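You operate a simulated robot arm through the tools that you are given. There is no shell and no other tool. Be economical: measure what you need, move in short steps, check, and stop when the job is done.

Carry out the task below with a simulated robot arm. There is one attempt and no reset: what you move stays moved.

JOB
Twist the green fringe bout to the count on the card.
Fine: seat its tab and clip it first; then unclip it and stand the tab back in its row.

It is judged by the outcome, as a careful person would: the job done as asked, and still so three seconds after it is handed in. It fails if anything else is knocked over, pushed out of place, dropped, spilled or broken.

ROBOT AND FRAMES
A 7-joint arm with a two-finger parallel gripper, fixed in place. Base frame: the origin is at the foot of the arm, x ahead of it, y to its left, z up; the work surface is at about z = 780. Lengths are in mm, angles in degrees, forces in N, time in s.
With the tool pointing down near the work surface it reaches from about 300 to 700 mm from the base axis. Its first joint turns from -66.0 to 66.0 degrees. Payload 1.57 kg.
The TCP is the grasp point between the finger pads, 30 mm short of the fingertips. In the tool frame z runs along the fingers and y along their closing line. Largest opening 110 mm; finger width 24, thickness 12; the body of the gripper, 48 by 112 mm, starts 78 mm behind the TCP.
Orientation is told as [roll, pitch, yaw] about the base's x, y, z axes, in that order, counted from this pose: with the fingers straight down and closing along the base's y, the tool's x points along the base's -x, its y along +y and its z along -z.

CONTROLS
- The arm moves only by the tool move_arm. Its argument "series" is a list that holds one entry, the list of rows, each a list of 6 numbers: the shift along the tool's x, y, z in units of 20 mm (1.0 is 20 mm), then the turn, a rotation vector about the tool's x, y, z in units of 6 degrees (1.0 is 6 degrees). In form: [[[x, y, z, ax, ay, az], ...]]. A call has 1 to 8 rows; each row shifts and turns the commanded pose from where the row before left it, along the tool's axes as they then stand. "fingers" is the gripper command, from -1 (fully open) to 1 (shut), values between in proportion, set as the call begins (left out, the last holds). A call with a number of a shift or a turn outside -1 to 1 is refused whole. A row lasts 0.2 s, in which the tool goes at most 50 mm and 8.6 degrees; a call with a longer step from one row to the next is refused whole, and so is a gripper value outside its range. A pose out of reach is approached as far as the arm can. The call stops where the force on the tool passes 40 N (or 10 N more than at its start, if that is more) or the arm is blocked; 0.2 s more then pass. Each finger travels about 108 mm/s and halts on what it meets, pressing with about 31 N; the grip force reading is that of the motor and also rises with nothing between the fingers. The clock runs only during rows and for 0.2 s after the last one: add rows that do not move to give the fingers time. The reply holds the time, the measured pose of the TCP, the force on the tool along the base axes, the opening and the grip force, in the units named above and with some noise.
- Cameras (640 x 400 px; columns grow to the right, rows downward): "scene" is fixed at [170.9, -417, 1401.7]; the picture's right is [0.61, -0.80, 0.00], its down [-0.53, -0.41, -0.74] and it looks along [0.59, 0.45, -0.67] (base axes); focal length 323 px, centre (320, 200). "wrist" rides on the gripper at [70, 16, -141] in the tool frame; the picture's right is [-0.23, 0.97, 0.00], its down [-0.86, -0.20, -0.48] and it looks along [-0.47, -0.11, 0.88] (tool axes); focal length 222 px, centre (320, 200). There is no depth. A picture from a camera that has moved, and an enlarged one, comes with that camera's place and axes in the base frame and with its lens. The place of the scene camera against the robot may be out by one fixed shift of up to 12 mm in any direction.
- capture(camera): a new picture of that camera. The clock stands still meanwhile.
- close_up(camera, box): a new picture of the part [left, top, right, bottom] of that camera's present view, enlarged. The clock stands still meanwhile.
- job_done(): hands the job in; it is judged then, once.

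Go step by step. Nothing tells you positions but the pictures and the camera data: compare them with the known pose of the tool, close in by small moves and look again before you grip or let go. The budget is 120 turns and 84 pictures, counting those below and the enlarged ones. Unless the task says otherwise, let go and move clear before handing in, and close with one line.

The tools are called after "Call:" by a JSON object that holds its "op" and its "data". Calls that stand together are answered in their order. move_arm: Moves the arm, as the interface text tells. Its arguments: {"type":"object","properties":{"series":{"type":"array"},"fingers":{"type":"number"}},"required":["series"]} The other tools are called the same way: capture (camera) takes a picture; close_up (camera, box) takes an enlarged picture of a part of a camera's view; job_done () hands the job in.

At the start:

```text
t: 0.0
position: [387.4, 28.5, 1063.4]
tool_rot: [0.0, 0.0, 0.0]
force: [-0.2, -0.1, -0.1]
grip_width: 109.8
gripper_force: 0.0
```

scene: 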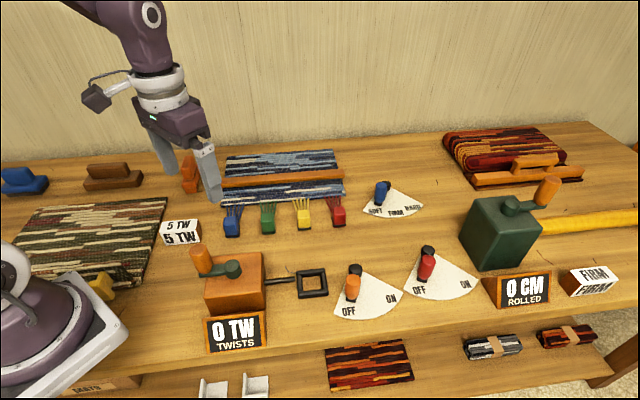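
wrist: 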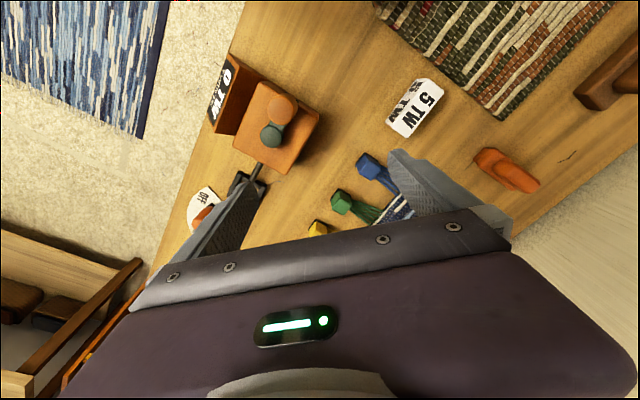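

I see a fringe twister (orange box with crank, a square frame socket), four coloured tabs at the fringe of a blue mat, and a card "5 TW". I'll look closer at these.

Call:
{"op": "close_up", "data": {"camera": "scene", "box": [180, 170, 360, 282]}}

Call:
{"op": "close_up", "data": {"camera": "scene", "box": [180, 230, 420, 380]}}

Call:
{"op": "close_up", "data": {"camera": "scene", "box": [320, 150, 500, 320]}}

```text
3.56 times, centred on (270, 226) of scene
camera zoom: at [170.9, -417.0, 1401.7], right [0.61, -0.8, 0.0], down [-0.53, -0.41, -0.74], along [0.59, 0.45, -0.67], focal length 1149 px, centre (498, 108)
```

zoom: 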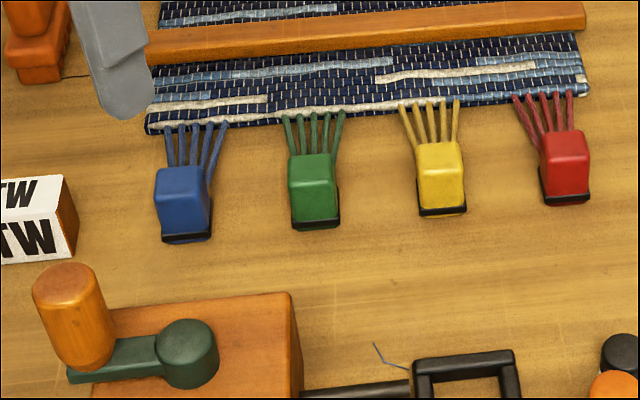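

```text
2.67 times, centred on (300, 305) of scene
camera zoom: at [170.9, -417.0, 1401.7], right [0.61, -0.8, 0.0], down [-0.53, -0.41, -0.74], along [0.59, 0.45, -0.67], focal length 862 px, centre (373, -80)
```

zoom: 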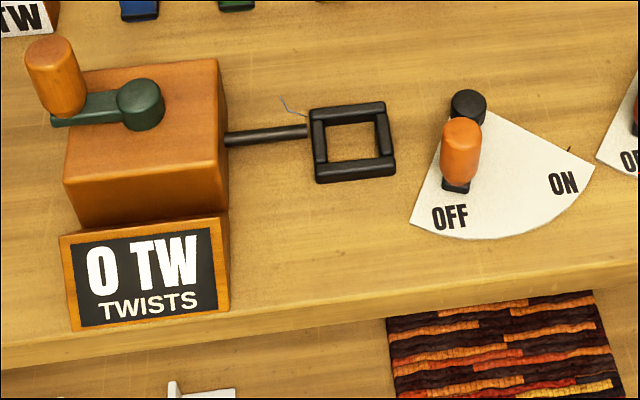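

```text
2.35 times, centred on (410, 235) of scene
camera zoom: at [170.9, -417.0, 1401.7], right [0.61, -0.8, 0.0], down [-0.53, -0.41, -0.74], along [0.59, 0.45, -0.67], focal length 761 px, centre (108, 118)
```

zoom: 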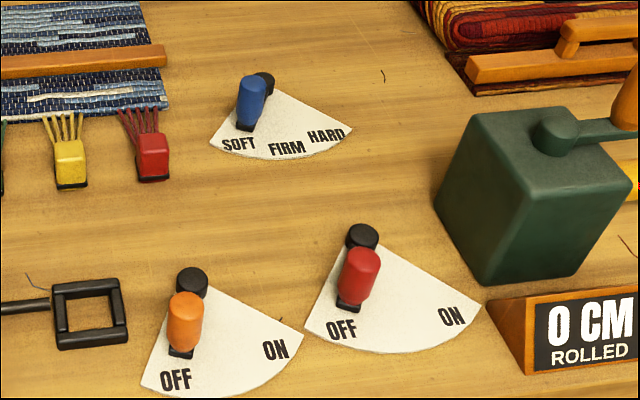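

Next I turn the tool by about 45° so the fingers close along the row of tabs, then look with the wrist camera.

Call:
{"op": "move_arm", "data": {"series": [[[0, 0, 0, 0, 0, -1], [0, 0, 0, 0, 0, -1], [0, 0, 0, 0, 0, -1], [0, 0, 0, 0, 0, -1], [0, 0, 0, 0, 0, -1], [0, 0, 0, 0, 0, -1], [0, 0, 0, 0, 0, -1], [0, 0, 0, 0, 0, -0.5]]]}}

Call:
{"op": "capture", "data": {"camera": "wrist"}}

```text
t: 1.8
position: [388.5, 27.2, 1064.0]
tool_rot: [0.0, -0.1, 45.1]
force: [-0.2, -0.2, -0.1]
grip_width: 109.9
gripper_force: 0.0
```

```text
78 pictures are left
camera wrist: at [326.7, -11.2, 1206.0], right [-0.53, 0.85, 0.0], down [0.74, 0.47, 0.48], along [0.41, 0.25, -0.88], focal length 222 px, centre (320, 200)
```

wrist: 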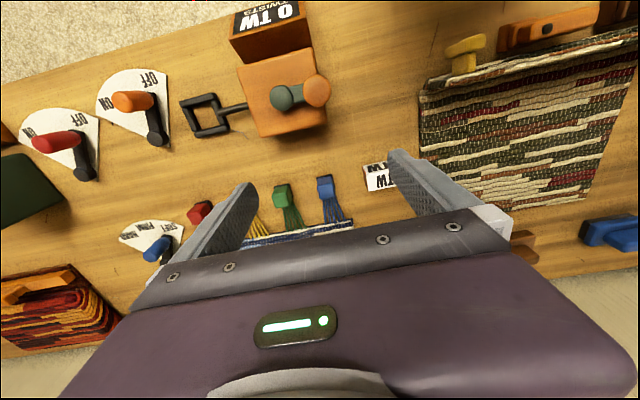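

The wrist view puts the green tab near (548, 38). I'll go over it at about z = 915 and check.

Call:
{"op": "move_arm", "data": {"series": [[[-0.77, -0.656, 0.94, 0, 0, 0], [-0.77, -0.656, 0.94, 0, 0, 0], [-0.77, -0.656, 0.94, 0, 0, 0], [-0.77, -0.656, 0.94, 0, 0, 0], [-0.77, -0.656, 0.94, 0, 0, 0], [-0.77, -0.656, 0.94, 0, 0, 0], [-0.77, -0.656, 0.94, 0, 0, 0], [-0.77, -0.656, 0.94, 0, 0, 0]]]}}

Call:
{"op": "capture", "data": {"camera": "wrist"}}

```text
t: 3.6
position: [550.9, 40.7, 914.7]
tool_rot: [0.0, 0.0, 45.0]
force: [0.8, -0.7, -0.2]
grip_width: 110.0
gripper_force: 0.0
```

```text
77 pictures are left
camera wrist: at [488.7, 1.4, 1056.2], right [-0.53, 0.85, 0.0], down [0.75, 0.46, 0.48], along [0.41, 0.25, -0.88], focal length 222 px, centre (320, 200)
```

wrist: 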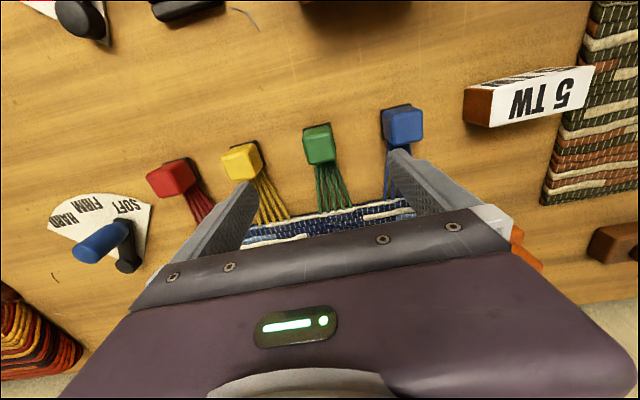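

Call:
{"op": "close_up", "data": {"camera": "wrist", "box": [220, 90, 440, 228]}}

```text
2.90 times, centred on (330, 159) of wrist
camera zoom: at [488.7, 1.4, 1056.2], right [-0.53, 0.85, 0.0], down [0.75, 0.46, 0.48], along [0.41, 0.25, -0.88], focal length 644 px, centre (291, 319)
```

zoom: 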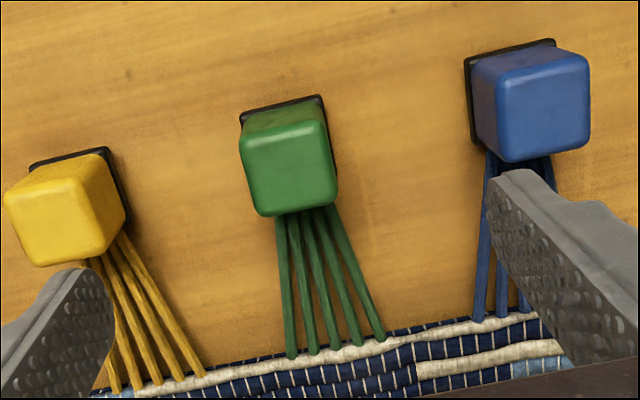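

Green tab centre ≈ (546, 36), top ≈ z 814, about 32 mm wide, aligned at yaw 45. Now I inspect the socket before gripping.

Call:
{"op": "move_arm", "data": {"series": [[[1, -0.53, 0, 0, 0, 0], [1, -0.53, 0, 0, 0, 0], [1, -0.53, 0, 0, 0, 0], [1, -0.53, 0, 0, 0, 0], [1, -0.53, 0, 0, 0, 0], [1, -0.53, 0, 0, 0, 0], [1, -0.53, 0, 0, 0, 0], [1, -0.53, 0, 0, 0, 0]]]}}

Call:
{"op": "capture", "data": {"camera": "wrist"}}

```text
t: 5.4
position: [495.4, -133.7, 913.7]
tool_rot: [0.0, 0.0, 45.0]
force: [0.5, -0.5, 0.4]
grip_width: 109.9
gripper_force: 0.0
```

```text
75 pictures are left
camera wrist: at [434.5, -171.4, 1056.2], right [-0.53, 0.85, 0.0], down [0.75, 0.46, 0.48], along [0.41, 0.25, -0.88], focal length 222 px, centre (320, 200)
```

wrist: 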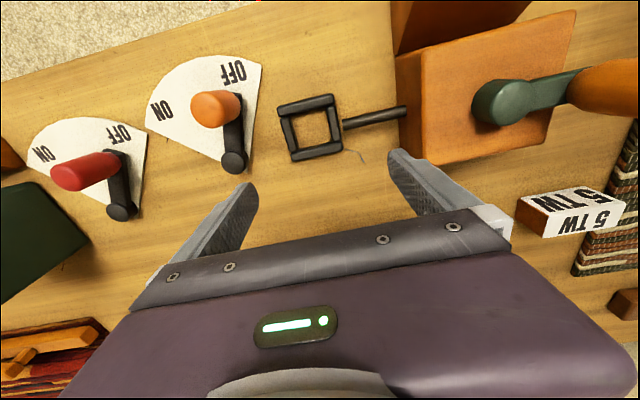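

Call:
{"op": "close_up", "data": {"camera": "wrist", "box": [260, 80, 420, 180]}}

Call:
{"op": "close_up", "data": {"camera": "wrist", "box": [130, 40, 290, 190]}}

Call:
{"op": "close_up", "data": {"camera": "scene", "box": [260, 250, 420, 350]}}

```text
4.00 times, centred on (340, 130) of wrist
camera zoom: at [434.5, -171.4, 1056.2], right [-0.53, 0.85, 0.0], down [0.75, 0.46, 0.48], along [0.41, 0.25, -0.88], focal length 888 px, centre (240, 480)
```

zoom: 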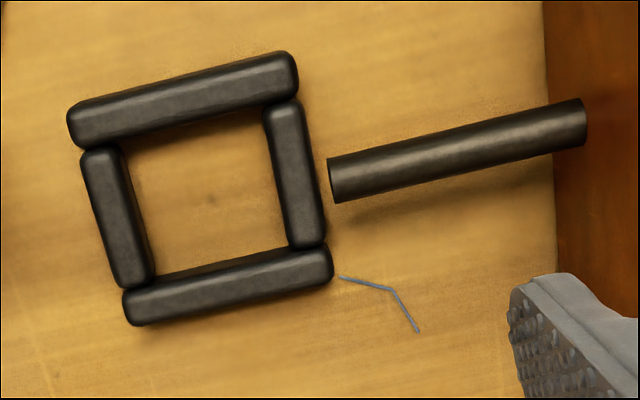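

```text
2.67 times, centred on (210, 115) of wrist
camera zoom: at [434.5, -171.4, 1056.2], right [-0.53, 0.85, 0.0], down [0.75, 0.46, 0.48], along [0.41, 0.25, -0.88], focal length 592 px, centre (613, 427)
```

zoom: 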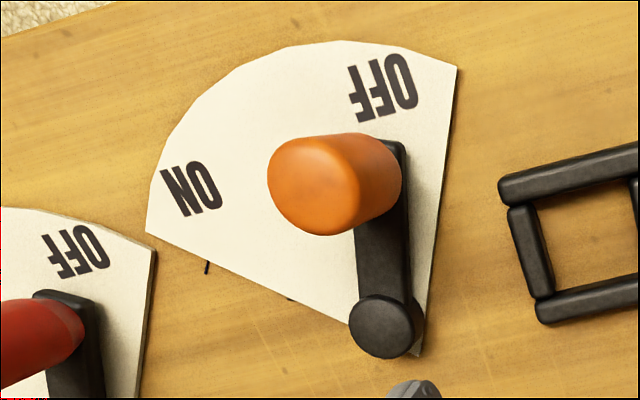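

```text
4.00 times, centred on (340, 300) of scene
camera zoom: at [170.9, -417.0, 1401.7], right [0.61, -0.8, 0.0], down [-0.53, -0.41, -0.74], along [0.59, 0.45, -0.67], focal length 1293 px, centre (240, -200)
```

zoom: 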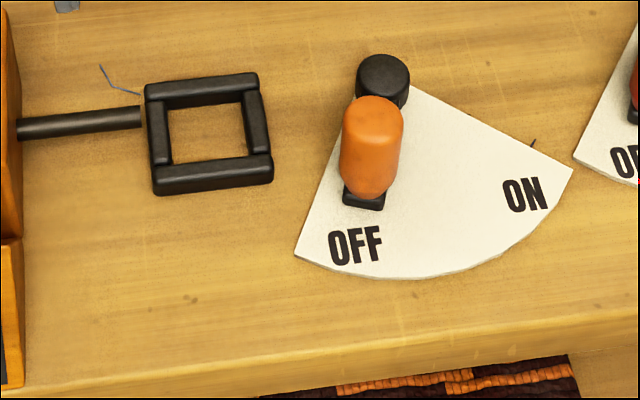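

Socket: a square frame on the table, centre ≈ (483.5, -152), inner size ≈ 40 mm, bars ≈ 13 mm tall, so I must grip the tab high. Going back above the green tab with a narrower opening.

Call:
{"op": "move_arm", "data": {"series": [[[-0.974, 0.526, 0, 0, 0, 0], [-0.974, 0.526, 0, 0, 0, 0], [-0.974, 0.526, 0, 0, 0, 0], [-0.974, 0.526, 0, 0, 0, 0], [-0.974, 0.526, 0, 0, 0, 0], [-0.974, 0.526, 0, 0, 0, 0], [-0.974, 0.526, 0, 0, 0, 0], [-0.974, 0.526, 0, 0, 0, 0]]], "fingers": -0.1}}

Call:
{"op": "move_arm", "data": {"series": [[[0, 0, 1, 0, 0, 0], [0, 0, 1, 0, 0, 0], [0, 0, 0.8, 0, 0, 0]]]}}

Call:
{"op": "capture", "data": {"camera": "wrist"}}

Call:
{"op": "close_up", "data": {"camera": "scene", "box": [200, 150, 340, 250]}}

```text
t: 7.2
position: [547.3, 37.1, 913.8]
tool_rot: [0.0, 0.0, 44.9]
force: [-0.4, 0.2, 0.3]
grip_width: 60.3
gripper_force: 0.0
```

```text
t: 8.0
position: [548.0, 36.3, 857.3]
tool_rot: [0.0, 0.0, 45.1]
force: [0.3, 0.2, 0.0]
grip_width: 60.2
gripper_force: 0.0
```

```text
71 pictures are left
camera wrist: at [485.3, -1.6, 999.5], right [-0.53, 0.85, 0.0], down [0.75, 0.46, 0.48], along [0.41, 0.25, -0.88], focal length 222 px, centre (320, 200)
```

wrist: 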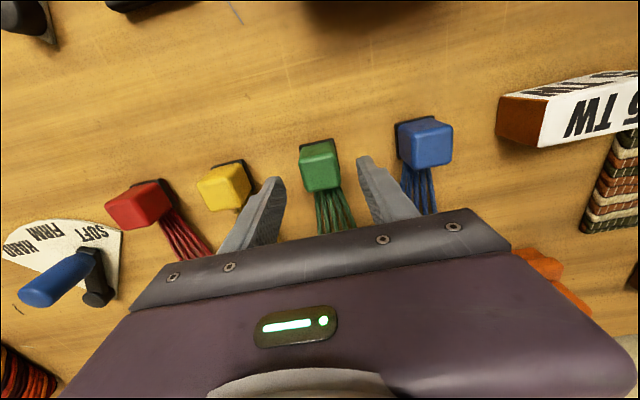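

```text
4.00 times, centred on (270, 200) of scene
camera zoom: at [170.9, -417.0, 1401.7], right [0.61, -0.8, 0.0], down [-0.53, -0.41, -0.74], along [0.59, 0.45, -0.67], focal length 1293 px, centre (520, 200)
```

zoom: 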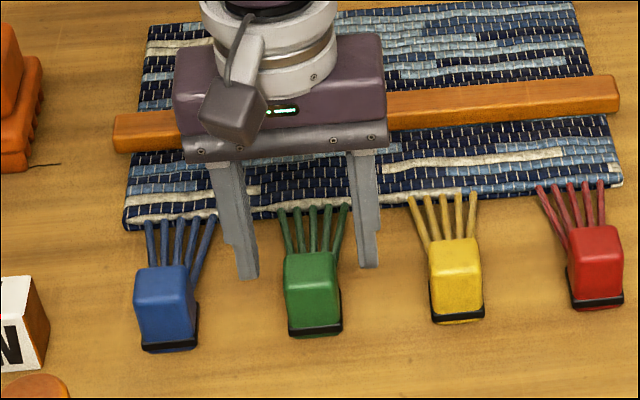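

Call:
{"op": "close_up", "data": {"camera": "wrist", "box": [240, 120, 400, 220]}}

```text
4.00 times, centred on (320, 170) of wrist
camera zoom: at [485.3, -1.6, 999.5], right [-0.53, 0.85, 0.0], down [0.75, 0.46, 0.48], along [0.41, 0.25, -0.88], focal length 888 px, centre (320, 320)
```

zoom: 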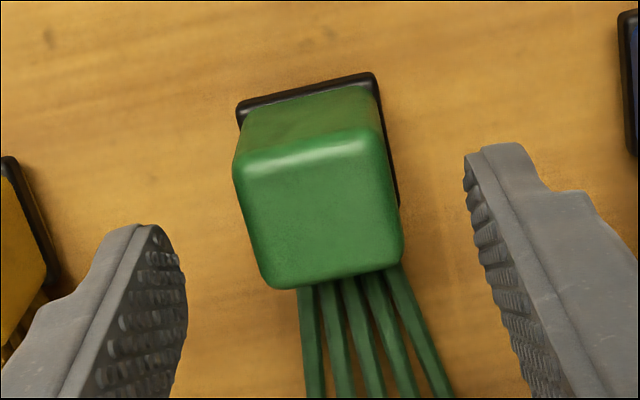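

The tool is centred on the green tab within a millimetre or so. I lower to about z 827 (tips 17 mm above table), and grip.

Call:
{"op": "move_arm", "data": {"series": [[[0, 0.03, 0.75, 0, 0, 0], [0, 0, 0.75, 0, 0, 0], [0, 0, 0, 0, 0, 0]]]}}

Call:
{"op": "move_arm", "data": {"series": [[[0, 0, 0, 0, 0, 0], [0, 0, 0, 0, 0, 0], [0, 0, 0, 0, 0, 0]]], "fingers": 1}}

Call:
{"op": "close_up", "data": {"camera": "scene", "box": [200, 150, 340, 250]}}

```text
t: 8.8
position: [546.7, 37.9, 827.6]
tool_rot: [0.0, 0.1, 44.9]
force: [-0.1, -0.2, -0.9]
grip_width: 60.5
gripper_force: 0.0
```

```text
t: 9.6
position: [546.3, 38.2, 826.7]
tool_rot: [0.0, 0.1, 45.0]
force: [0.6, -0.4, 0.8]
grip_width: 31.0
gripper_force: 31.0
```

```text
4.00 times, centred on (270, 200) of scene
camera zoom: at [170.9, -417.0, 1401.7], right [0.61, -0.8, 0.0], down [-0.53, -0.41, -0.74], along [0.59, 0.45, -0.67], focal length 1293 px, centre (520, 200)
```

zoom: 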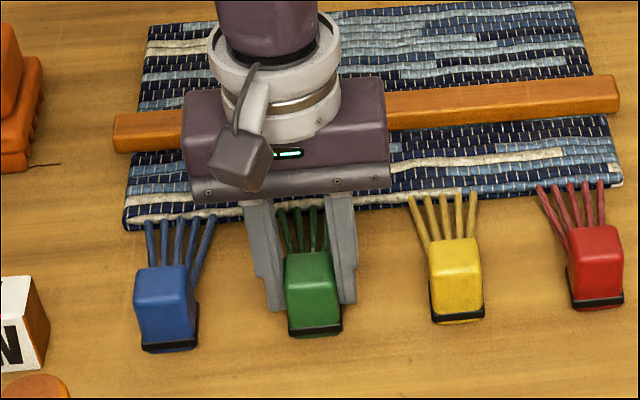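

Gripped at 31 mm. Lift gently and look.

Call:
{"op": "move_arm", "data": {"series": [[[0, 0, -0.5, 0, 0, 0], [0, 0, -1, 0, 0, 0], [0, 0, -1, 0, 0, 0]]]}}

Call:
{"op": "close_up", "data": {"camera": "scene", "box": [200, 150, 340, 250]}}

Call:
{"op": "close_up", "data": {"camera": "wrist", "box": [240, 100, 400, 220]}}

```text
t: 10.4
position: [546.0, 37.6, 878.0]
tool_rot: [0.0, -0.1, 45.0]
force: [-0.2, 0.1, -0.8]
grip_width: 31.3
gripper_force: 31.0
```

```text
4.00 times, centred on (270, 200) of scene
camera zoom: at [170.9, -417.0, 1401.7], right [0.61, -0.8, 0.0], down [-0.53, -0.41, -0.74], along [0.59, 0.45, -0.67], focal length 1293 px, centre (520, 200)
```

zoom: 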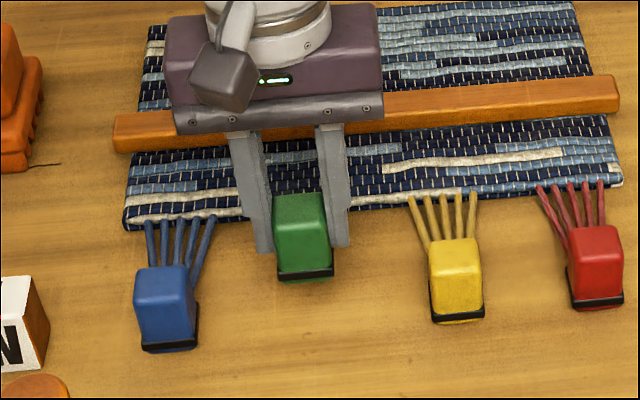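

```text
3.33 times, centred on (320, 160) of wrist
camera zoom: at [484.6, -0.7, 1019.6], right [-0.53, 0.85, 0.0], down [0.75, 0.46, 0.48], along [0.41, 0.25, -0.88], focal length 740 px, centre (320, 333)
```

zoom: 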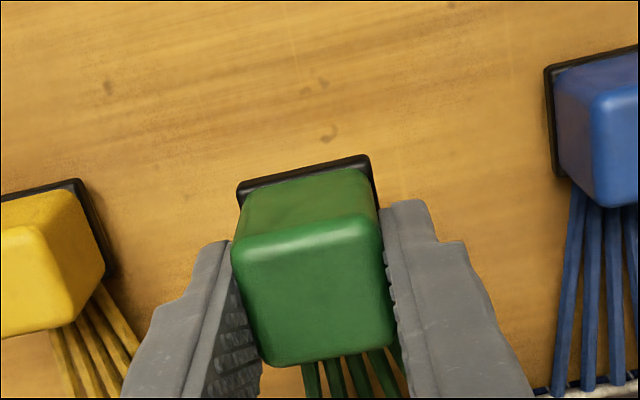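

The tab (with its black foot) lifts cleanly with its fringe. Carrying it to above the socket.

Call:
{"op": "move_arm", "data": {"series": [[[1, -0.5, 0, 0, 0, 0], [1, -0.5, 0, 0, 0, 0], [1, -0.5, 0, 0, 0, 0], [1, -0.5, 0, 0, 0, 0], [1, -0.5, 0, 0, 0, 0], [1, -0.5, 0, 0, 0, 0], [1, -0.5, 0, 0, 0, 0], [1, -0.5, 0, 0, 0, 0]]]}}

Call:
{"op": "move_arm", "data": {"series": [[[0.89, -0.49, 0, 0, 0, 0], [0, 0, 0, 0, 0, 0]]]}}

Call:
{"op": "close_up", "data": {"camera": "wrist", "box": [240, 100, 400, 220]}}

Call:
{"op": "close_up", "data": {"camera": "scene", "box": [240, 200, 400, 320]}}

```text
t: 12.2
position: [488.7, -131.8, 877.8]
tool_rot: [0.0, 0.1, 45.0]
force: [-0.2, 0.3, -0.6]
grip_width: 30.8
gripper_force: 30.8
```

```text
t: 12.8
position: [483.5, -151.0, 877.3]
tool_rot: [0.0, 0.0, 45.0]
force: [-0.4, 0.3, -1.0]
grip_width: 30.9
gripper_force: 30.9
```

```text
3.33 times, centred on (320, 160) of wrist
camera zoom: at [422.6, -190.1, 1019.8], right [-0.53, 0.85, 0.0], down [0.75, 0.46, 0.48], along [0.41, 0.25, -0.88], focal length 740 px, centre (320, 333)
```

zoom: 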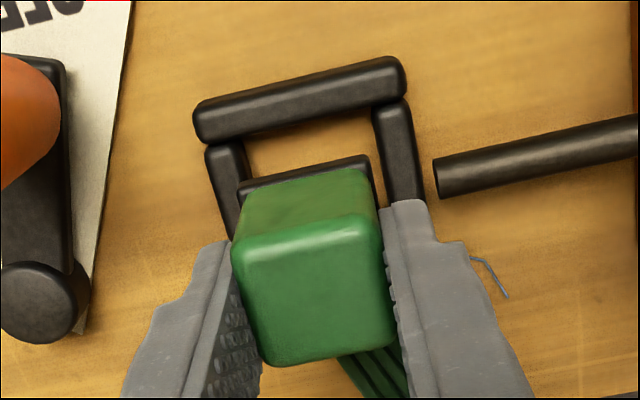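

```text
3.33 times, centred on (320, 260) of scene
camera zoom: at [170.9, -417.0, 1401.7], right [0.61, -0.8, 0.0], down [-0.53, -0.41, -0.74], along [0.59, 0.45, -0.67], focal length 1078 px, centre (320, 0)
```

zoom: 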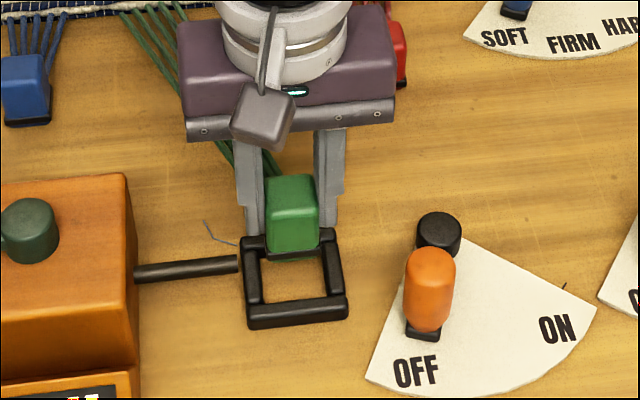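

The tab sits nearly centred over the frame, about 1 mm toward the lever side. I correct that slightly, and lower part way.

Call:
{"op": "move_arm", "data": {"series": [[[0.02, 0.06, 0.7, 0, 0, 0], [0, 0, 0.8, 0, 0, 0], [0, 0, 0, 0, 0, 0]]]}}

Call:
{"op": "close_up", "data": {"camera": "wrist", "box": [240, 100, 400, 220]}}

Call:
{"op": "close_up", "data": {"camera": "scene", "box": [260, 230, 380, 310]}}

```text
t: 13.6
position: [483.8, -151.1, 846.4]
tool_rot: [0.0, 0.0, 45.1]
force: [0.7, 0.7, -0.2]
grip_width: 31.2
gripper_force: 31.2
```

```text
3.33 times, centred on (320, 160) of wrist
camera zoom: at [421.6, -189.6, 989.3], right [-0.53, 0.85, 0.0], down [0.75, 0.46, 0.48], along [0.41, 0.25, -0.88], focal length 740 px, centre (320, 333)
```

zoom: 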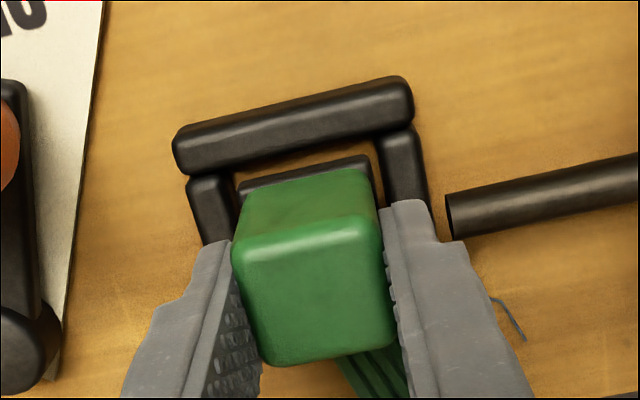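

```text
5.00 times, centred on (320, 270) of scene
camera zoom: at [170.9, -417.0, 1401.7], right [0.61, -0.8, 0.0], down [-0.53, -0.41, -0.74], along [0.59, 0.45, -0.67], focal length 1616 px, centre (320, -150)
```

zoom: 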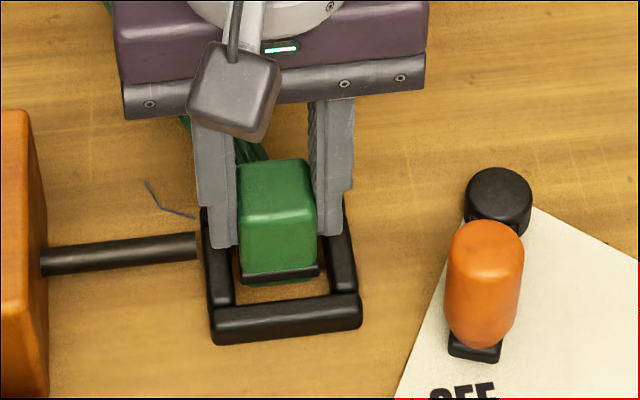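

Centred left-right with a small gap in front. Lowering the rest.

Call:
{"op": "move_arm", "data": {"series": [[[0, 0, 0.35, 0, 0, 0], [0, 0, 0.35, 0, 0, 0], [0, 0, 0.25, 0, 0, 0], [0, 0, 0, 0, 0, 0]]]}}

Call:
{"op": "close_up", "data": {"camera": "scene", "box": [260, 230, 380, 310]}}

Call:
{"op": "close_up", "data": {"camera": "wrist", "box": [240, 100, 400, 220]}}

```text
t: 14.6
position: [483.8, -150.7, 827.0]
tool_rot: [0.0, 0.1, 45.0]
force: [-0.4, 0.4, -1.1]
grip_width: 31.1
gripper_force: 30.7
```

```text
5.00 times, centred on (320, 270) of scene
camera zoom: at [170.9, -417.0, 1401.7], right [0.61, -0.8, 0.0], down [-0.53, -0.41, -0.74], along [0.59, 0.45, -0.67], focal length 1616 px, centre (320, -150)
```

zoom: 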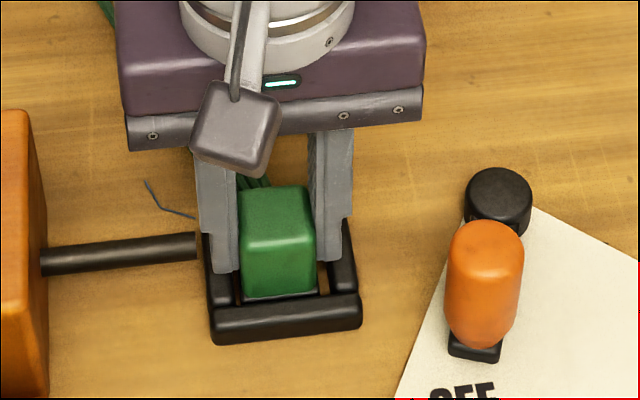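

```text
3.33 times, centred on (320, 160) of wrist
camera zoom: at [421.9, -189.2, 970.4], right [-0.53, 0.85, 0.0], down [0.75, 0.46, 0.48], along [0.41, 0.25, -0.88], focal length 740 px, centre (320, 333)
```

zoom: 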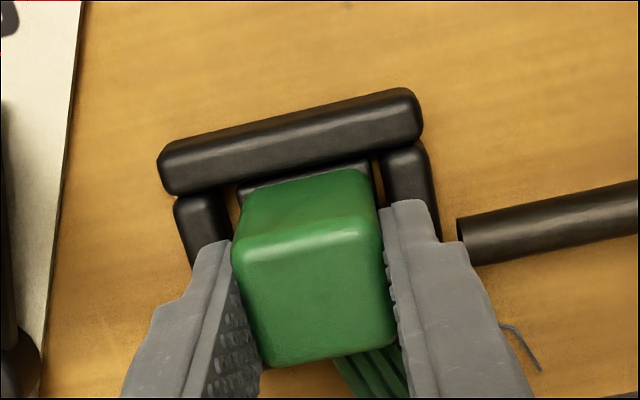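

The tab is at the same height as on the table, inside the frame. Release and rise.

Call:
{"op": "move_arm", "data": {"series": [[[0, 0, 0, 0, 0, 0], [0, 0, 0, 0, 0, 0], [0, 0, -1, 0, 0, 0], [0, 0, -1, 0, 0, 0], [0, 0, -1, 0, 0, 0], [0, 0, -1, 0, 0, 0], [0, 0, -1, 0, 0, 0]]], "fingers": -0.1}}

Call:
{"op": "capture", "data": {"camera": "wrist"}}

Call:
{"op": "close_up", "data": {"camera": "scene", "box": [260, 220, 420, 330]}}

```text
t: 16.2
position: [482.7, -151.7, 927.9]
tool_rot: [0.1, 0.0, 45.0]
force: [0.2, 0.2, 0.1]
grip_width: 60.3
gripper_force: 0.1
```

```text
59 pictures are left
camera wrist: at [421.5, -190.5, 1070.7], right [-0.53, 0.85, 0.0], down [0.75, 0.46, 0.48], along [0.41, 0.25, -0.88], focal length 222 px, centre (320, 200)
```

wrist: 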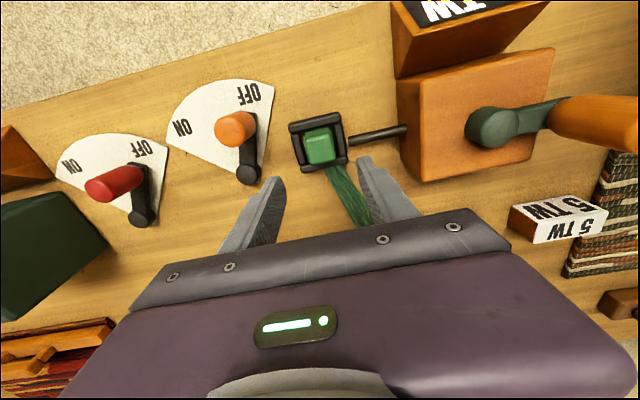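

```text
3.64 times, centred on (340, 275) of scene
camera zoom: at [170.9, -417.0, 1401.7], right [0.61, -0.8, 0.0], down [-0.53, -0.41, -0.74], along [0.59, 0.45, -0.67], focal length 1176 px, centre (247, -73)
```

zoom: 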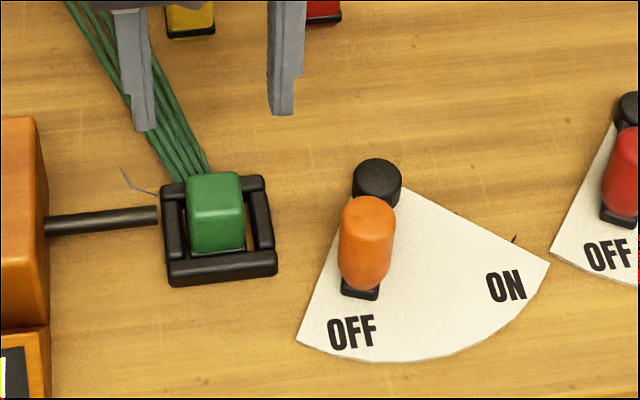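

The tab is seated. The clip lever is the orange one right by the socket; its handle is near (505, -241), pivot near (561, -212). Moving above the handle to check.

Call:
{"op": "move_arm", "data": {"series": [[[0.59, -0.986, 0.4, 0, 0, 0], [0.59, -0.986, 0.4, 0, 0, 0], [0.59, -0.986, 0.4, 0, 0, 0], [0.59, -0.986, 0.4, 0, 0, 0], [0, 0, 0, 0, 0, 0]]]}}

Call:
{"op": "close_up", "data": {"camera": "wrist", "box": [200, 80, 440, 230]}}

Call:
{"op": "close_up", "data": {"camera": "scene", "box": [280, 200, 440, 320]}}

```text
t: 17.4
position: [504.7, -240.7, 895.6]
tool_rot: [-0.1, 0.0, 45.0]
force: [-0.1, -0.6, 0.4]
grip_width: 60.6
gripper_force: 0.1
```

```text
2.67 times, centred on (320, 155) of wrist
camera zoom: at [444.1, -279.3, 1037.5], right [-0.53, 0.85, 0.0], down [0.75, 0.46, 0.48], along [0.41, 0.25, -0.88], focal length 592 px, centre (320, 320)
```

zoom: 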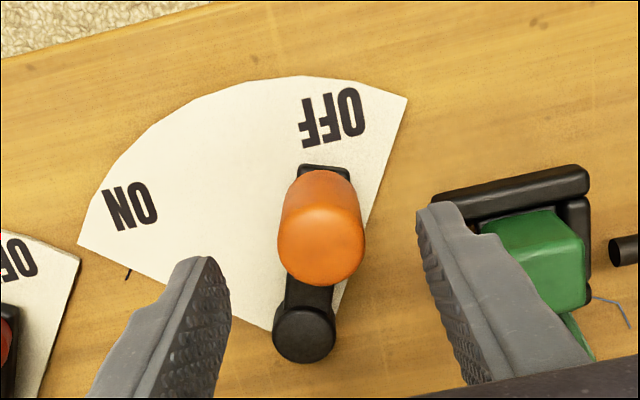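

```text
3.33 times, centred on (360, 260) of scene
camera zoom: at [170.9, -417.0, 1401.7], right [0.61, -0.8, 0.0], down [-0.53, -0.41, -0.74], along [0.59, 0.45, -0.67], focal length 1078 px, centre (187, 0)
```

zoom: 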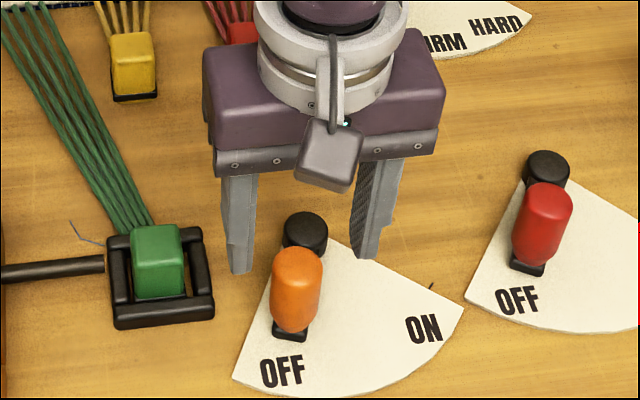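

Handle axis about (508, -240), top ≈ z 843. I shift a bit, narrow the opening and descend to z ≈ 836.

Call:
{"op": "move_arm", "data": {"series": [[[-0.1, -0.1, 0.75, 0, 0, 0], [0, 0, 0.75, 0, 0, 0], [0, 0, 0, 0, 0, 0]]], "fingers": 0.1}}

Call:
{"op": "close_up", "data": {"camera": "wrist", "box": [240, 100, 400, 220]}}

```text
t: 18.2
position: [508.5, -240.3, 865.3]
tool_rot: [0.0, 0.0, 45.0]
force: [0.5, 0.9, -0.2]
grip_width: 49.5
gripper_force: 0.0
```

```text
3.33 times, centred on (320, 160) of wrist
camera zoom: at [447.0, -278.4, 1008.2], right [-0.53, 0.85, 0.0], down [0.75, 0.46, 0.48], along [0.41, 0.25, -0.88], focal length 740 px, centre (320, 333)
```

zoom: 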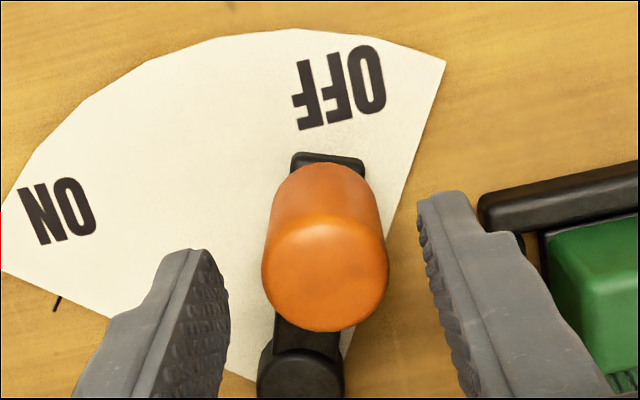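

Call:
{"op": "move_arm", "data": {"series": [[[0, 0, 0.75, 0, 0, 0], [0, 0, 0.7, 0, 0, 0], [0, 0, 0, 0, 0, 0]]]}}

Call:
{"op": "move_arm", "data": {"series": [[[0, 0, 0, 0, 0, 0], [0, 0, 0, 0, 0, 0]]], "fingers": 0.6}}

Call:
{"op": "close_up", "data": {"camera": "wrist", "box": [240, 100, 400, 220]}}

Call:
{"op": "close_up", "data": {"camera": "scene", "box": [280, 200, 440, 320]}}

```text
t: 19.0
position: [508.6, -240.9, 837.1]
tool_rot: [0.0, -0.1, 45.0]
force: [0.0, 0.2, 0.4]
grip_width: 49.5
gripper_force: 0.1
```

```text
t: 19.6
position: [508.4, -239.6, 835.9]
tool_rot: [0.1, 0.0, 45.0]
force: [-5.9, 1.2, -2.9]
grip_width: 29.9
gripper_force: 39.2
```

```text
3.33 times, centred on (320, 160) of wrist
camera zoom: at [446.3, -278.6, 979.2], right [-0.53, 0.85, 0.0], down [0.75, 0.46, 0.48], along [0.41, 0.25, -0.88], focal length 740 px, centre (320, 333)
```

zoom: 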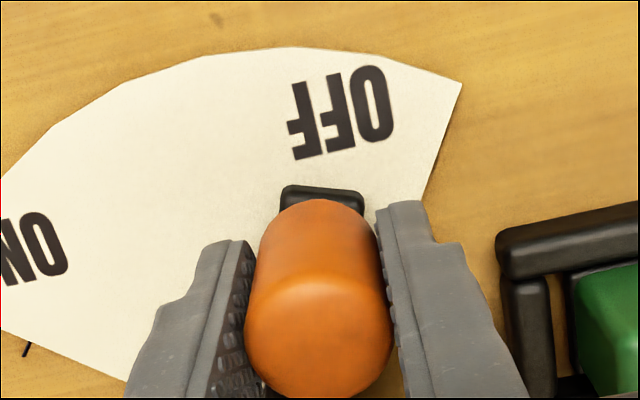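

```text
3.33 times, centred on (360, 260) of scene
camera zoom: at [170.8, -417.0, 1401.7], right [0.61, -0.8, 0.0], down [-0.53, -0.41, -0.74], along [0.59, 0.45, -0.67], focal length 1078 px, centre (187, 0)
```

zoom: 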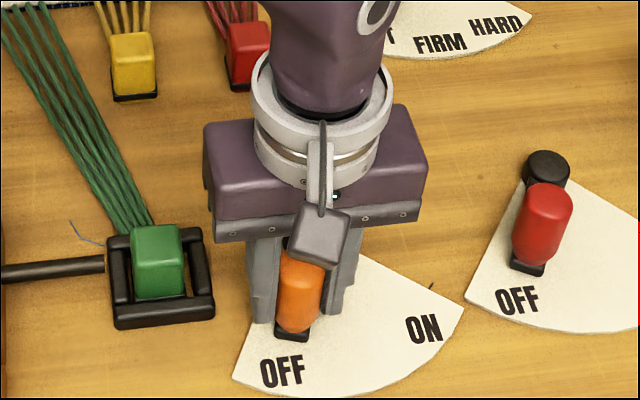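

The handle is gripped. Now swing it around its pivot toward ON (about 62°).

Call:
{"op": "move_arm", "data": {"series": [[[0.134, -0.622, 0, 0, 0, 0], [0.011, -0.64, 0, 0, 0, 0], [-0.127, -0.622, 0, 0, 0, 0], [-0.258, -0.583, 0, 0, 0, 0], [-0.378, -0.513, 0, 0, 0, 0], [0, 0, 0, 0, 0, 0]]]}}

Call:
{"op": "close_up", "data": {"camera": "scene", "box": [260, 200, 460, 330]}}

Call:
{"op": "close_up", "data": {"camera": "wrist", "box": [200, 80, 440, 230]}}

```text
t: 21.0
position: [559.0, -273.4, 836.4]
tool_rot: [-0.1, -0.1, 45.0]
force: [-0.6, -5.6, 1.0]
grip_width: 28.6
gripper_force: 38.8
```

```text
3.08 times, centred on (360, 265) of scene
camera zoom: at [170.9, -417.1, 1401.6], right [0.61, -0.8, 0.0], down [-0.53, -0.41, -0.74], along [0.59, 0.45, -0.67], focal length 995 px, centre (197, 0)
```

zoom: 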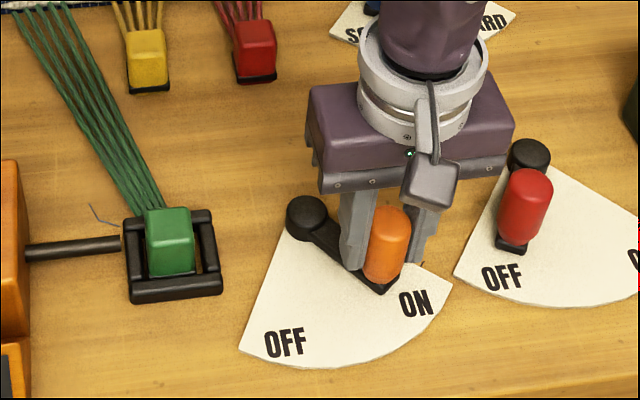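

```text
2.67 times, centred on (320, 155) of wrist
camera zoom: at [497.8, -312.0, 979.8], right [-0.53, 0.85, 0.0], down [0.75, 0.46, 0.48], along [0.41, 0.25, -0.88], focal length 592 px, centre (320, 320)
```

zoom: 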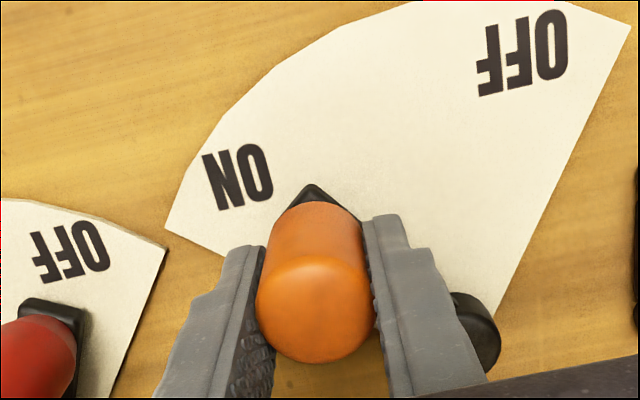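

The arm now points at ON. A small nudge further to make sure it is at its end.

Call:
{"op": "move_arm", "data": {"series": [[[-0.1, -0.1, 0, 0, 0, 0], [0, 0, 0, 0, 0, 0]]]}}

```text
t: 21.6
position: [561.2, -274.0, 838.1]
tool_rot: [0.1, 0.2, 45.0]
force: [-11.6, 0.2, 7.2]
grip_width: 28.9
gripper_force: 38.5
```

Force rose: it is at the stop. Release and rise.

Call:
{"op": "move_arm", "data": {"series": [[[0.05, 0.05, 0, 0, 0, 0], [0, 0, 0, 0, 0, 0], [0, 0, -1, 0, 0, 0], [0, 0, -1, 0, 0, 0], [0, 0, -1, 0, 0, 0], [0, 0, -1, 0, 0, 0], [0, 0, -1, 0, 0, 0]]], "fingers": 0.1}}

Call:
{"op": "close_up", "data": {"camera": "scene", "box": [180, 220, 440, 370]}}

```text
t: 23.2
position: [560.4, -272.6, 936.5]
tool_rot: [0.0, 0.1, 45.0]
force: [-0.3, -1.0, 0.3]
grip_width: 49.6
gripper_force: 0.1
```

```text
2.46 times, centred on (310, 295) of scene
camera zoom: at [170.9, -417.0, 1401.7], right [0.61, -0.8, 0.0], down [-0.53, -0.41, -0.74], along [0.59, 0.45, -0.67], focal length 796 px, centre (345, -34)
```

zoom: 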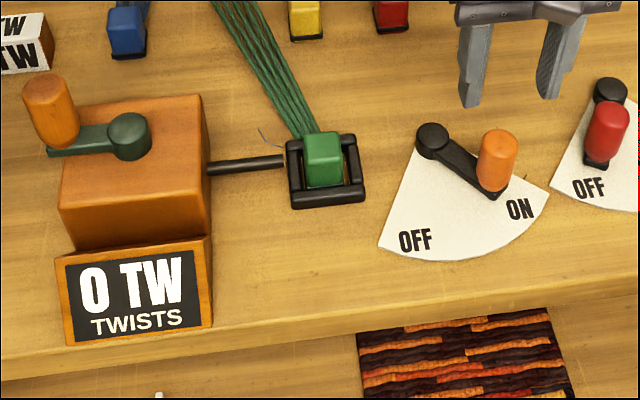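

The clip reads ON. Now over to the crank on the twister box, staying high.

Call:
{"op": "move_arm", "data": {"series": [[[-0.137, 0.977, -0.25, 0, 0, 0], [-0.137, 0.977, -0.25, 0, 0, 0], [-0.137, 0.977, -0.25, 0, 0, 0], [-0.137, 0.977, -0.25, 0, 0, 0], [-0.137, 0.977, -0.25, 0, 0, 0], [-0.137, 0.977, -0.25, 0, 0, 0], [-0.137, 0.977, -0.25, 0, 0, 0], [-0.137, 0.977, -0.25, 0, 0, 0]]]}}

Call:
{"op": "move_arm", "data": {"series": [[[-0.137, 0.977, -0.25, 0, 0, 0], [-0.137, 0.977, -0.25, 0, 0, 0], [-0.137, 0.977, -0.25, 0, 0, 0], [-0.137, 0.977, -0.25, 0, 0, 0], [-0.137, 0.977, -0.25, 0, 0, 0], [-0.137, 0.977, -0.25, 0, 0, 0], [-0.137, 0.977, -0.25, 0, 0, 0], [-0.137, 0.977, -0.25, 0, 0, 0]]]}}

Call:
{"op": "capture", "data": {"camera": "wrist"}}

```text
t: 25.0
position: [465.3, -147.8, 978.2]
tool_rot: [0.0, 0.0, 45.0]
force: [-0.9, 0.0, 0.9]
grip_width: 49.2
gripper_force: 0.2
```

```text
t: 26.8
position: [371.2, -21.3, 1016.8]
tool_rot: [0.0, 0.0, 45.1]
force: [0.2, -0.1, 0.0]
grip_width: 49.5
gripper_force: 0.0
```

```text
49 pictures are left
camera wrist: at [308.7, -61.0, 1159.2], right [-0.53, 0.85, 0.0], down [0.75, 0.46, 0.48], along [0.41, 0.25, -0.88], focal length 222 px, centre (320, 200)
```

wrist: 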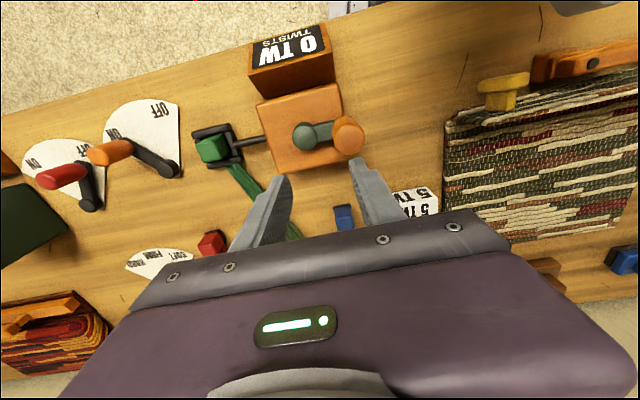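

Call:
{"op": "close_up", "data": {"camera": "wrist", "box": [240, 70, 400, 190]}}

Call:
{"op": "close_up", "data": {"camera": "scene", "box": [170, 220, 290, 320]}}

```text
3.33 times, centred on (320, 130) of wrist
camera zoom: at [308.7, -61.0, 1159.2], right [-0.53, 0.85, 0.0], down [0.75, 0.46, 0.48], along [0.41, 0.25, -0.88], focal length 740 px, centre (320, 433)
```

zoom: 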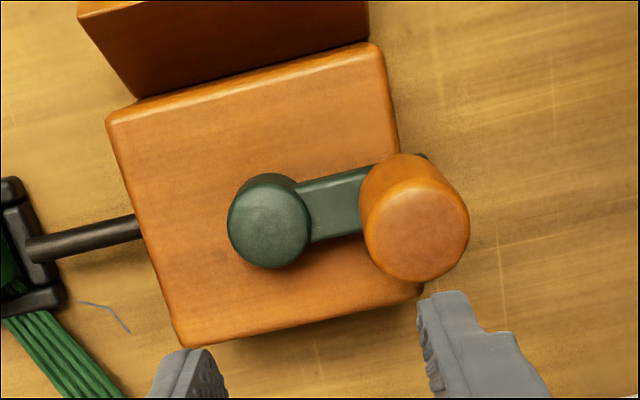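

```text
4.00 times, centred on (230, 270) of scene
camera zoom: at [170.9, -417.0, 1401.7], right [0.61, -0.8, 0.0], down [-0.53, -0.41, -0.74], along [0.59, 0.45, -0.67], focal length 1293 px, centre (680, -80)
```

zoom: 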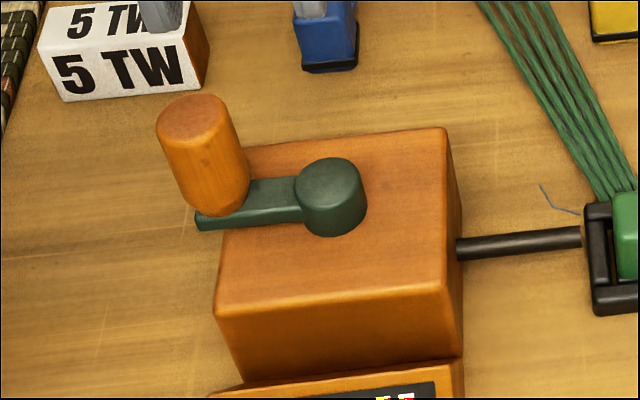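

Crank pivot ≈ (375.5, -43), handle ≈ (339, -5) with top near z 930. I move above the handle and check from closer.

Call:
{"op": "move_arm", "data": {"series": [[[0.28, 0.85, 0.8, 0, 0, 0], [0.28, 0.85, 0.8, 0, 0, 0], [0, 0, 0, 0, 0, 0]]]}}

Call:
{"op": "close_up", "data": {"camera": "wrist", "box": [220, 80, 420, 220]}}

Call:
{"op": "close_up", "data": {"camera": "scene", "box": [150, 180, 290, 320]}}

```text
t: 27.6
position: [337.6, -5.9, 983.8]
tool_rot: [0.0, 0.0, 44.9]
force: [0.4, 0.5, -0.6]
grip_width: 49.3
gripper_force: 0.0
```

```text
2.86 times, centred on (320, 150) of wrist
camera zoom: at [276.5, -44.9, 1127.1], right [-0.53, 0.85, 0.0], down [0.75, 0.46, 0.48], along [0.41, 0.25, -0.88], focal length 635 px, centre (320, 343)
```

zoom: 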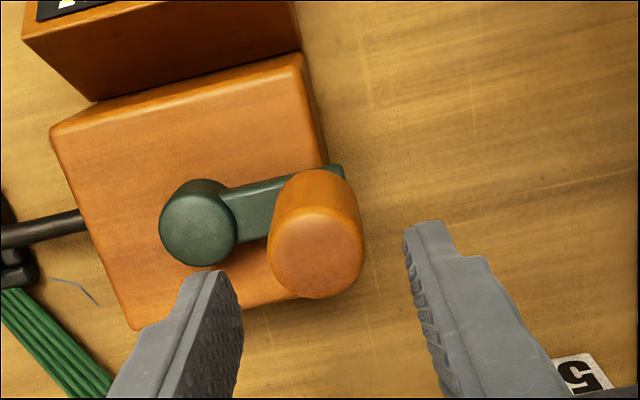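

```text
2.86 times, centred on (220, 250) of scene
camera zoom: at [170.9, -417.0, 1401.7], right [0.61, -0.8, 0.0], down [-0.53, -0.41, -0.74], along [0.59, 0.45, -0.67], focal length 924 px, centre (606, 57)
```

zoom: 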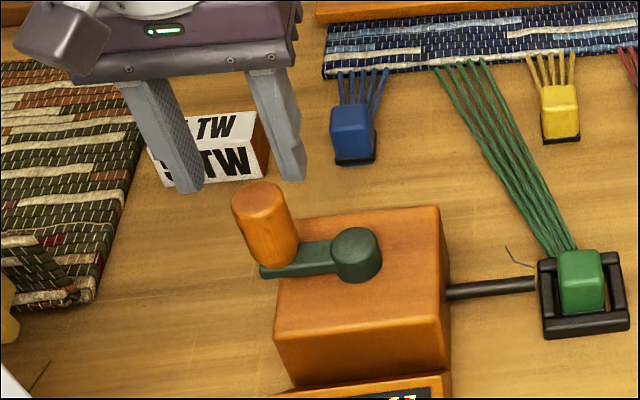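

Consistent: handle axis (339, -7), top ≈ z 932, crank radius ≈ 51 mm. Descend to z ≈ 910.

Call:
{"op": "move_arm", "data": {"series": [[[0, -0.09, 0.9, 0, 0, 0], [0, 0, 0.9, 0, 0, 0], [0, 0, 0.9, 0, 0, 0], [0, 0, 0, 0, 0, 0]]], "fingers": 0.15}}

Call:
{"op": "close_up", "data": {"camera": "wrist", "box": [220, 80, 420, 220]}}

```text
t: 28.6
position: [339.8, -7.5, 930.9]
tool_rot: [-0.1, -0.1, 45.0]
force: [0.3, 0.4, -0.1]
grip_width: 46.8
gripper_force: 0.2
```

```text
2.86 times, centred on (320, 150) of wrist
camera zoom: at [277.6, -45.9, 1073.2], right [-0.53, 0.85, 0.0], down [0.75, 0.46, 0.48], along [0.41, 0.25, -0.88], focal length 635 px, centre (320, 343)
```

zoom: 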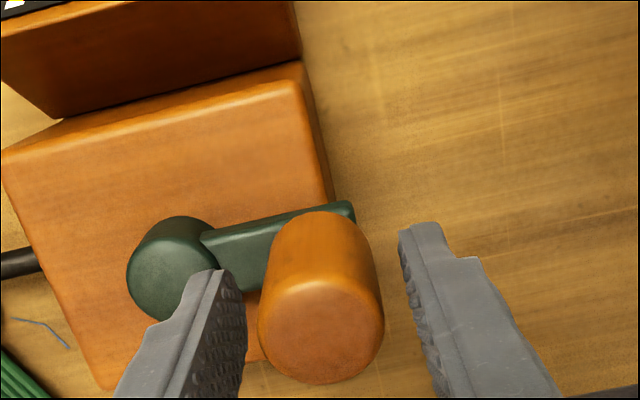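

Call:
{"op": "move_arm", "data": {"series": [[[0, 0, 0.5, 0, 0, 0], [0, 0, 0.55, 0, 0, 0], [0, 0, 0, 0, 0, 0]]]}}

Call:
{"op": "move_arm", "data": {"series": [[[0, 0, 0, 0, 0, 0], [0, 0, 0, 0, 0, 0]]], "fingers": 0.55}}

Call:
{"op": "close_up", "data": {"camera": "scene", "box": [150, 200, 350, 360]}}

```text
t: 29.4
position: [339.3, -6.4, 910.8]
tool_rot: [-0.2, 0.1, 45.0]
force: [-0.2, -0.2, 0.4]
grip_width: 46.7
gripper_force: 0.0
```

```text
t: 30.0
position: [339.8, -6.9, 911.9]
tool_rot: [0.0, 0.1, 45.1]
force: [-6.6, 6.1, -10.6]
grip_width: 31.9
gripper_force: 40.4
```

```text
2.50 times, centred on (250, 280) of scene
camera zoom: at [170.9, -416.8, 1401.7], right [0.61, -0.8, 0.0], down [-0.53, -0.41, -0.74], along [0.59, 0.45, -0.67], focal length 808 px, centre (495, 0)
```

zoom: 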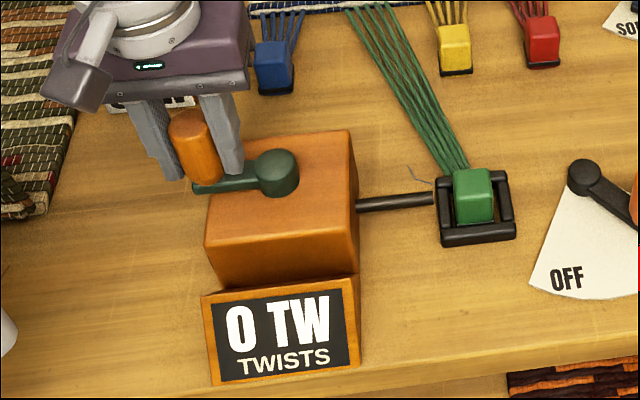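

Gripped at 32 mm. I try a quarter turn clockwise first and watch force and counter.

Call:
{"op": "move_arm", "data": {"series": [[[-0.976, -0.194, 0, 0, 0, 0], [-0.827, -0.553, 0, 0, 0, 0], [-0.553, -0.827, 0, 0, 0, 0], [-0.194, -0.976, 0, 0, 0, 0], [0, 0, 0, 0, 0, 0]]]}}

Call:
{"op": "close_up", "data": {"camera": "scene", "box": [150, 200, 350, 360]}}

```text
t: 31.2
position: [410.8, -8.3, 910.4]
tool_rot: [-0.1, 0.1, 44.9]
force: [-7.5, -6.2, 19.9]
grip_width: 31.7
gripper_force: 40.4
```

```text
2.50 times, centred on (250, 280) of scene
camera zoom: at [170.5, -417.2, 1401.7], right [0.61, -0.8, 0.0], down [-0.53, -0.41, -0.74], along [0.59, 0.45, -0.67], focal length 808 px, centre (495, 0)
```

zoom: 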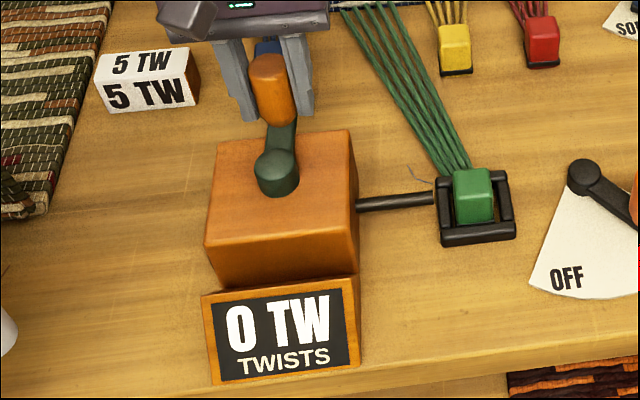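

The crank turns with modest force. Continuing three more quarters to see whether the count goes to 1.

Call:
{"op": "move_arm", "data": {"series": [[[0.194, -0.976, 0, 0, 0, 0], [0.553, -0.827, 0, 0, 0, 0], [0.827, -0.553, 0, 0, 0, 0], [0.976, -0.194, 0, 0, 0, 0], [0.976, 0.194, 0, 0, 0, 0], [0.827, 0.553, 0, 0, 0, 0], [0.553, 0.827, 0, 0, 0, 0], [0.194, 0.976, 0, 0, 0, 0]]]}}

Call:
{"op": "close_up", "data": {"camera": "scene", "box": [150, 200, 350, 360]}}

```text
t: 33.1
position: [341.5, -79.5, 910.3]
tool_rot: [-0.1, -0.1, 45.1]
force: [3.0, 5.1, -5.2]
grip_width: 31.9
gripper_force: 40.1
stopped in row 8: the force on the tool passed its limit (the readings are from after the stop); the commanded pose is now the measured one
```

```text
2.50 times, centred on (250, 280) of scene
camera zoom: at [171.1, -417.0, 1401.7], right [0.61, -0.8, 0.0], down [-0.53, -0.41, -0.74], along [0.59, 0.45, -0.67], focal length 808 px, centre (495, 0)
```

zoom: 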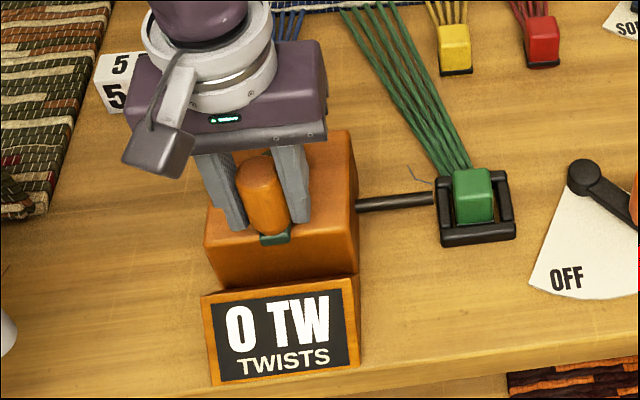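

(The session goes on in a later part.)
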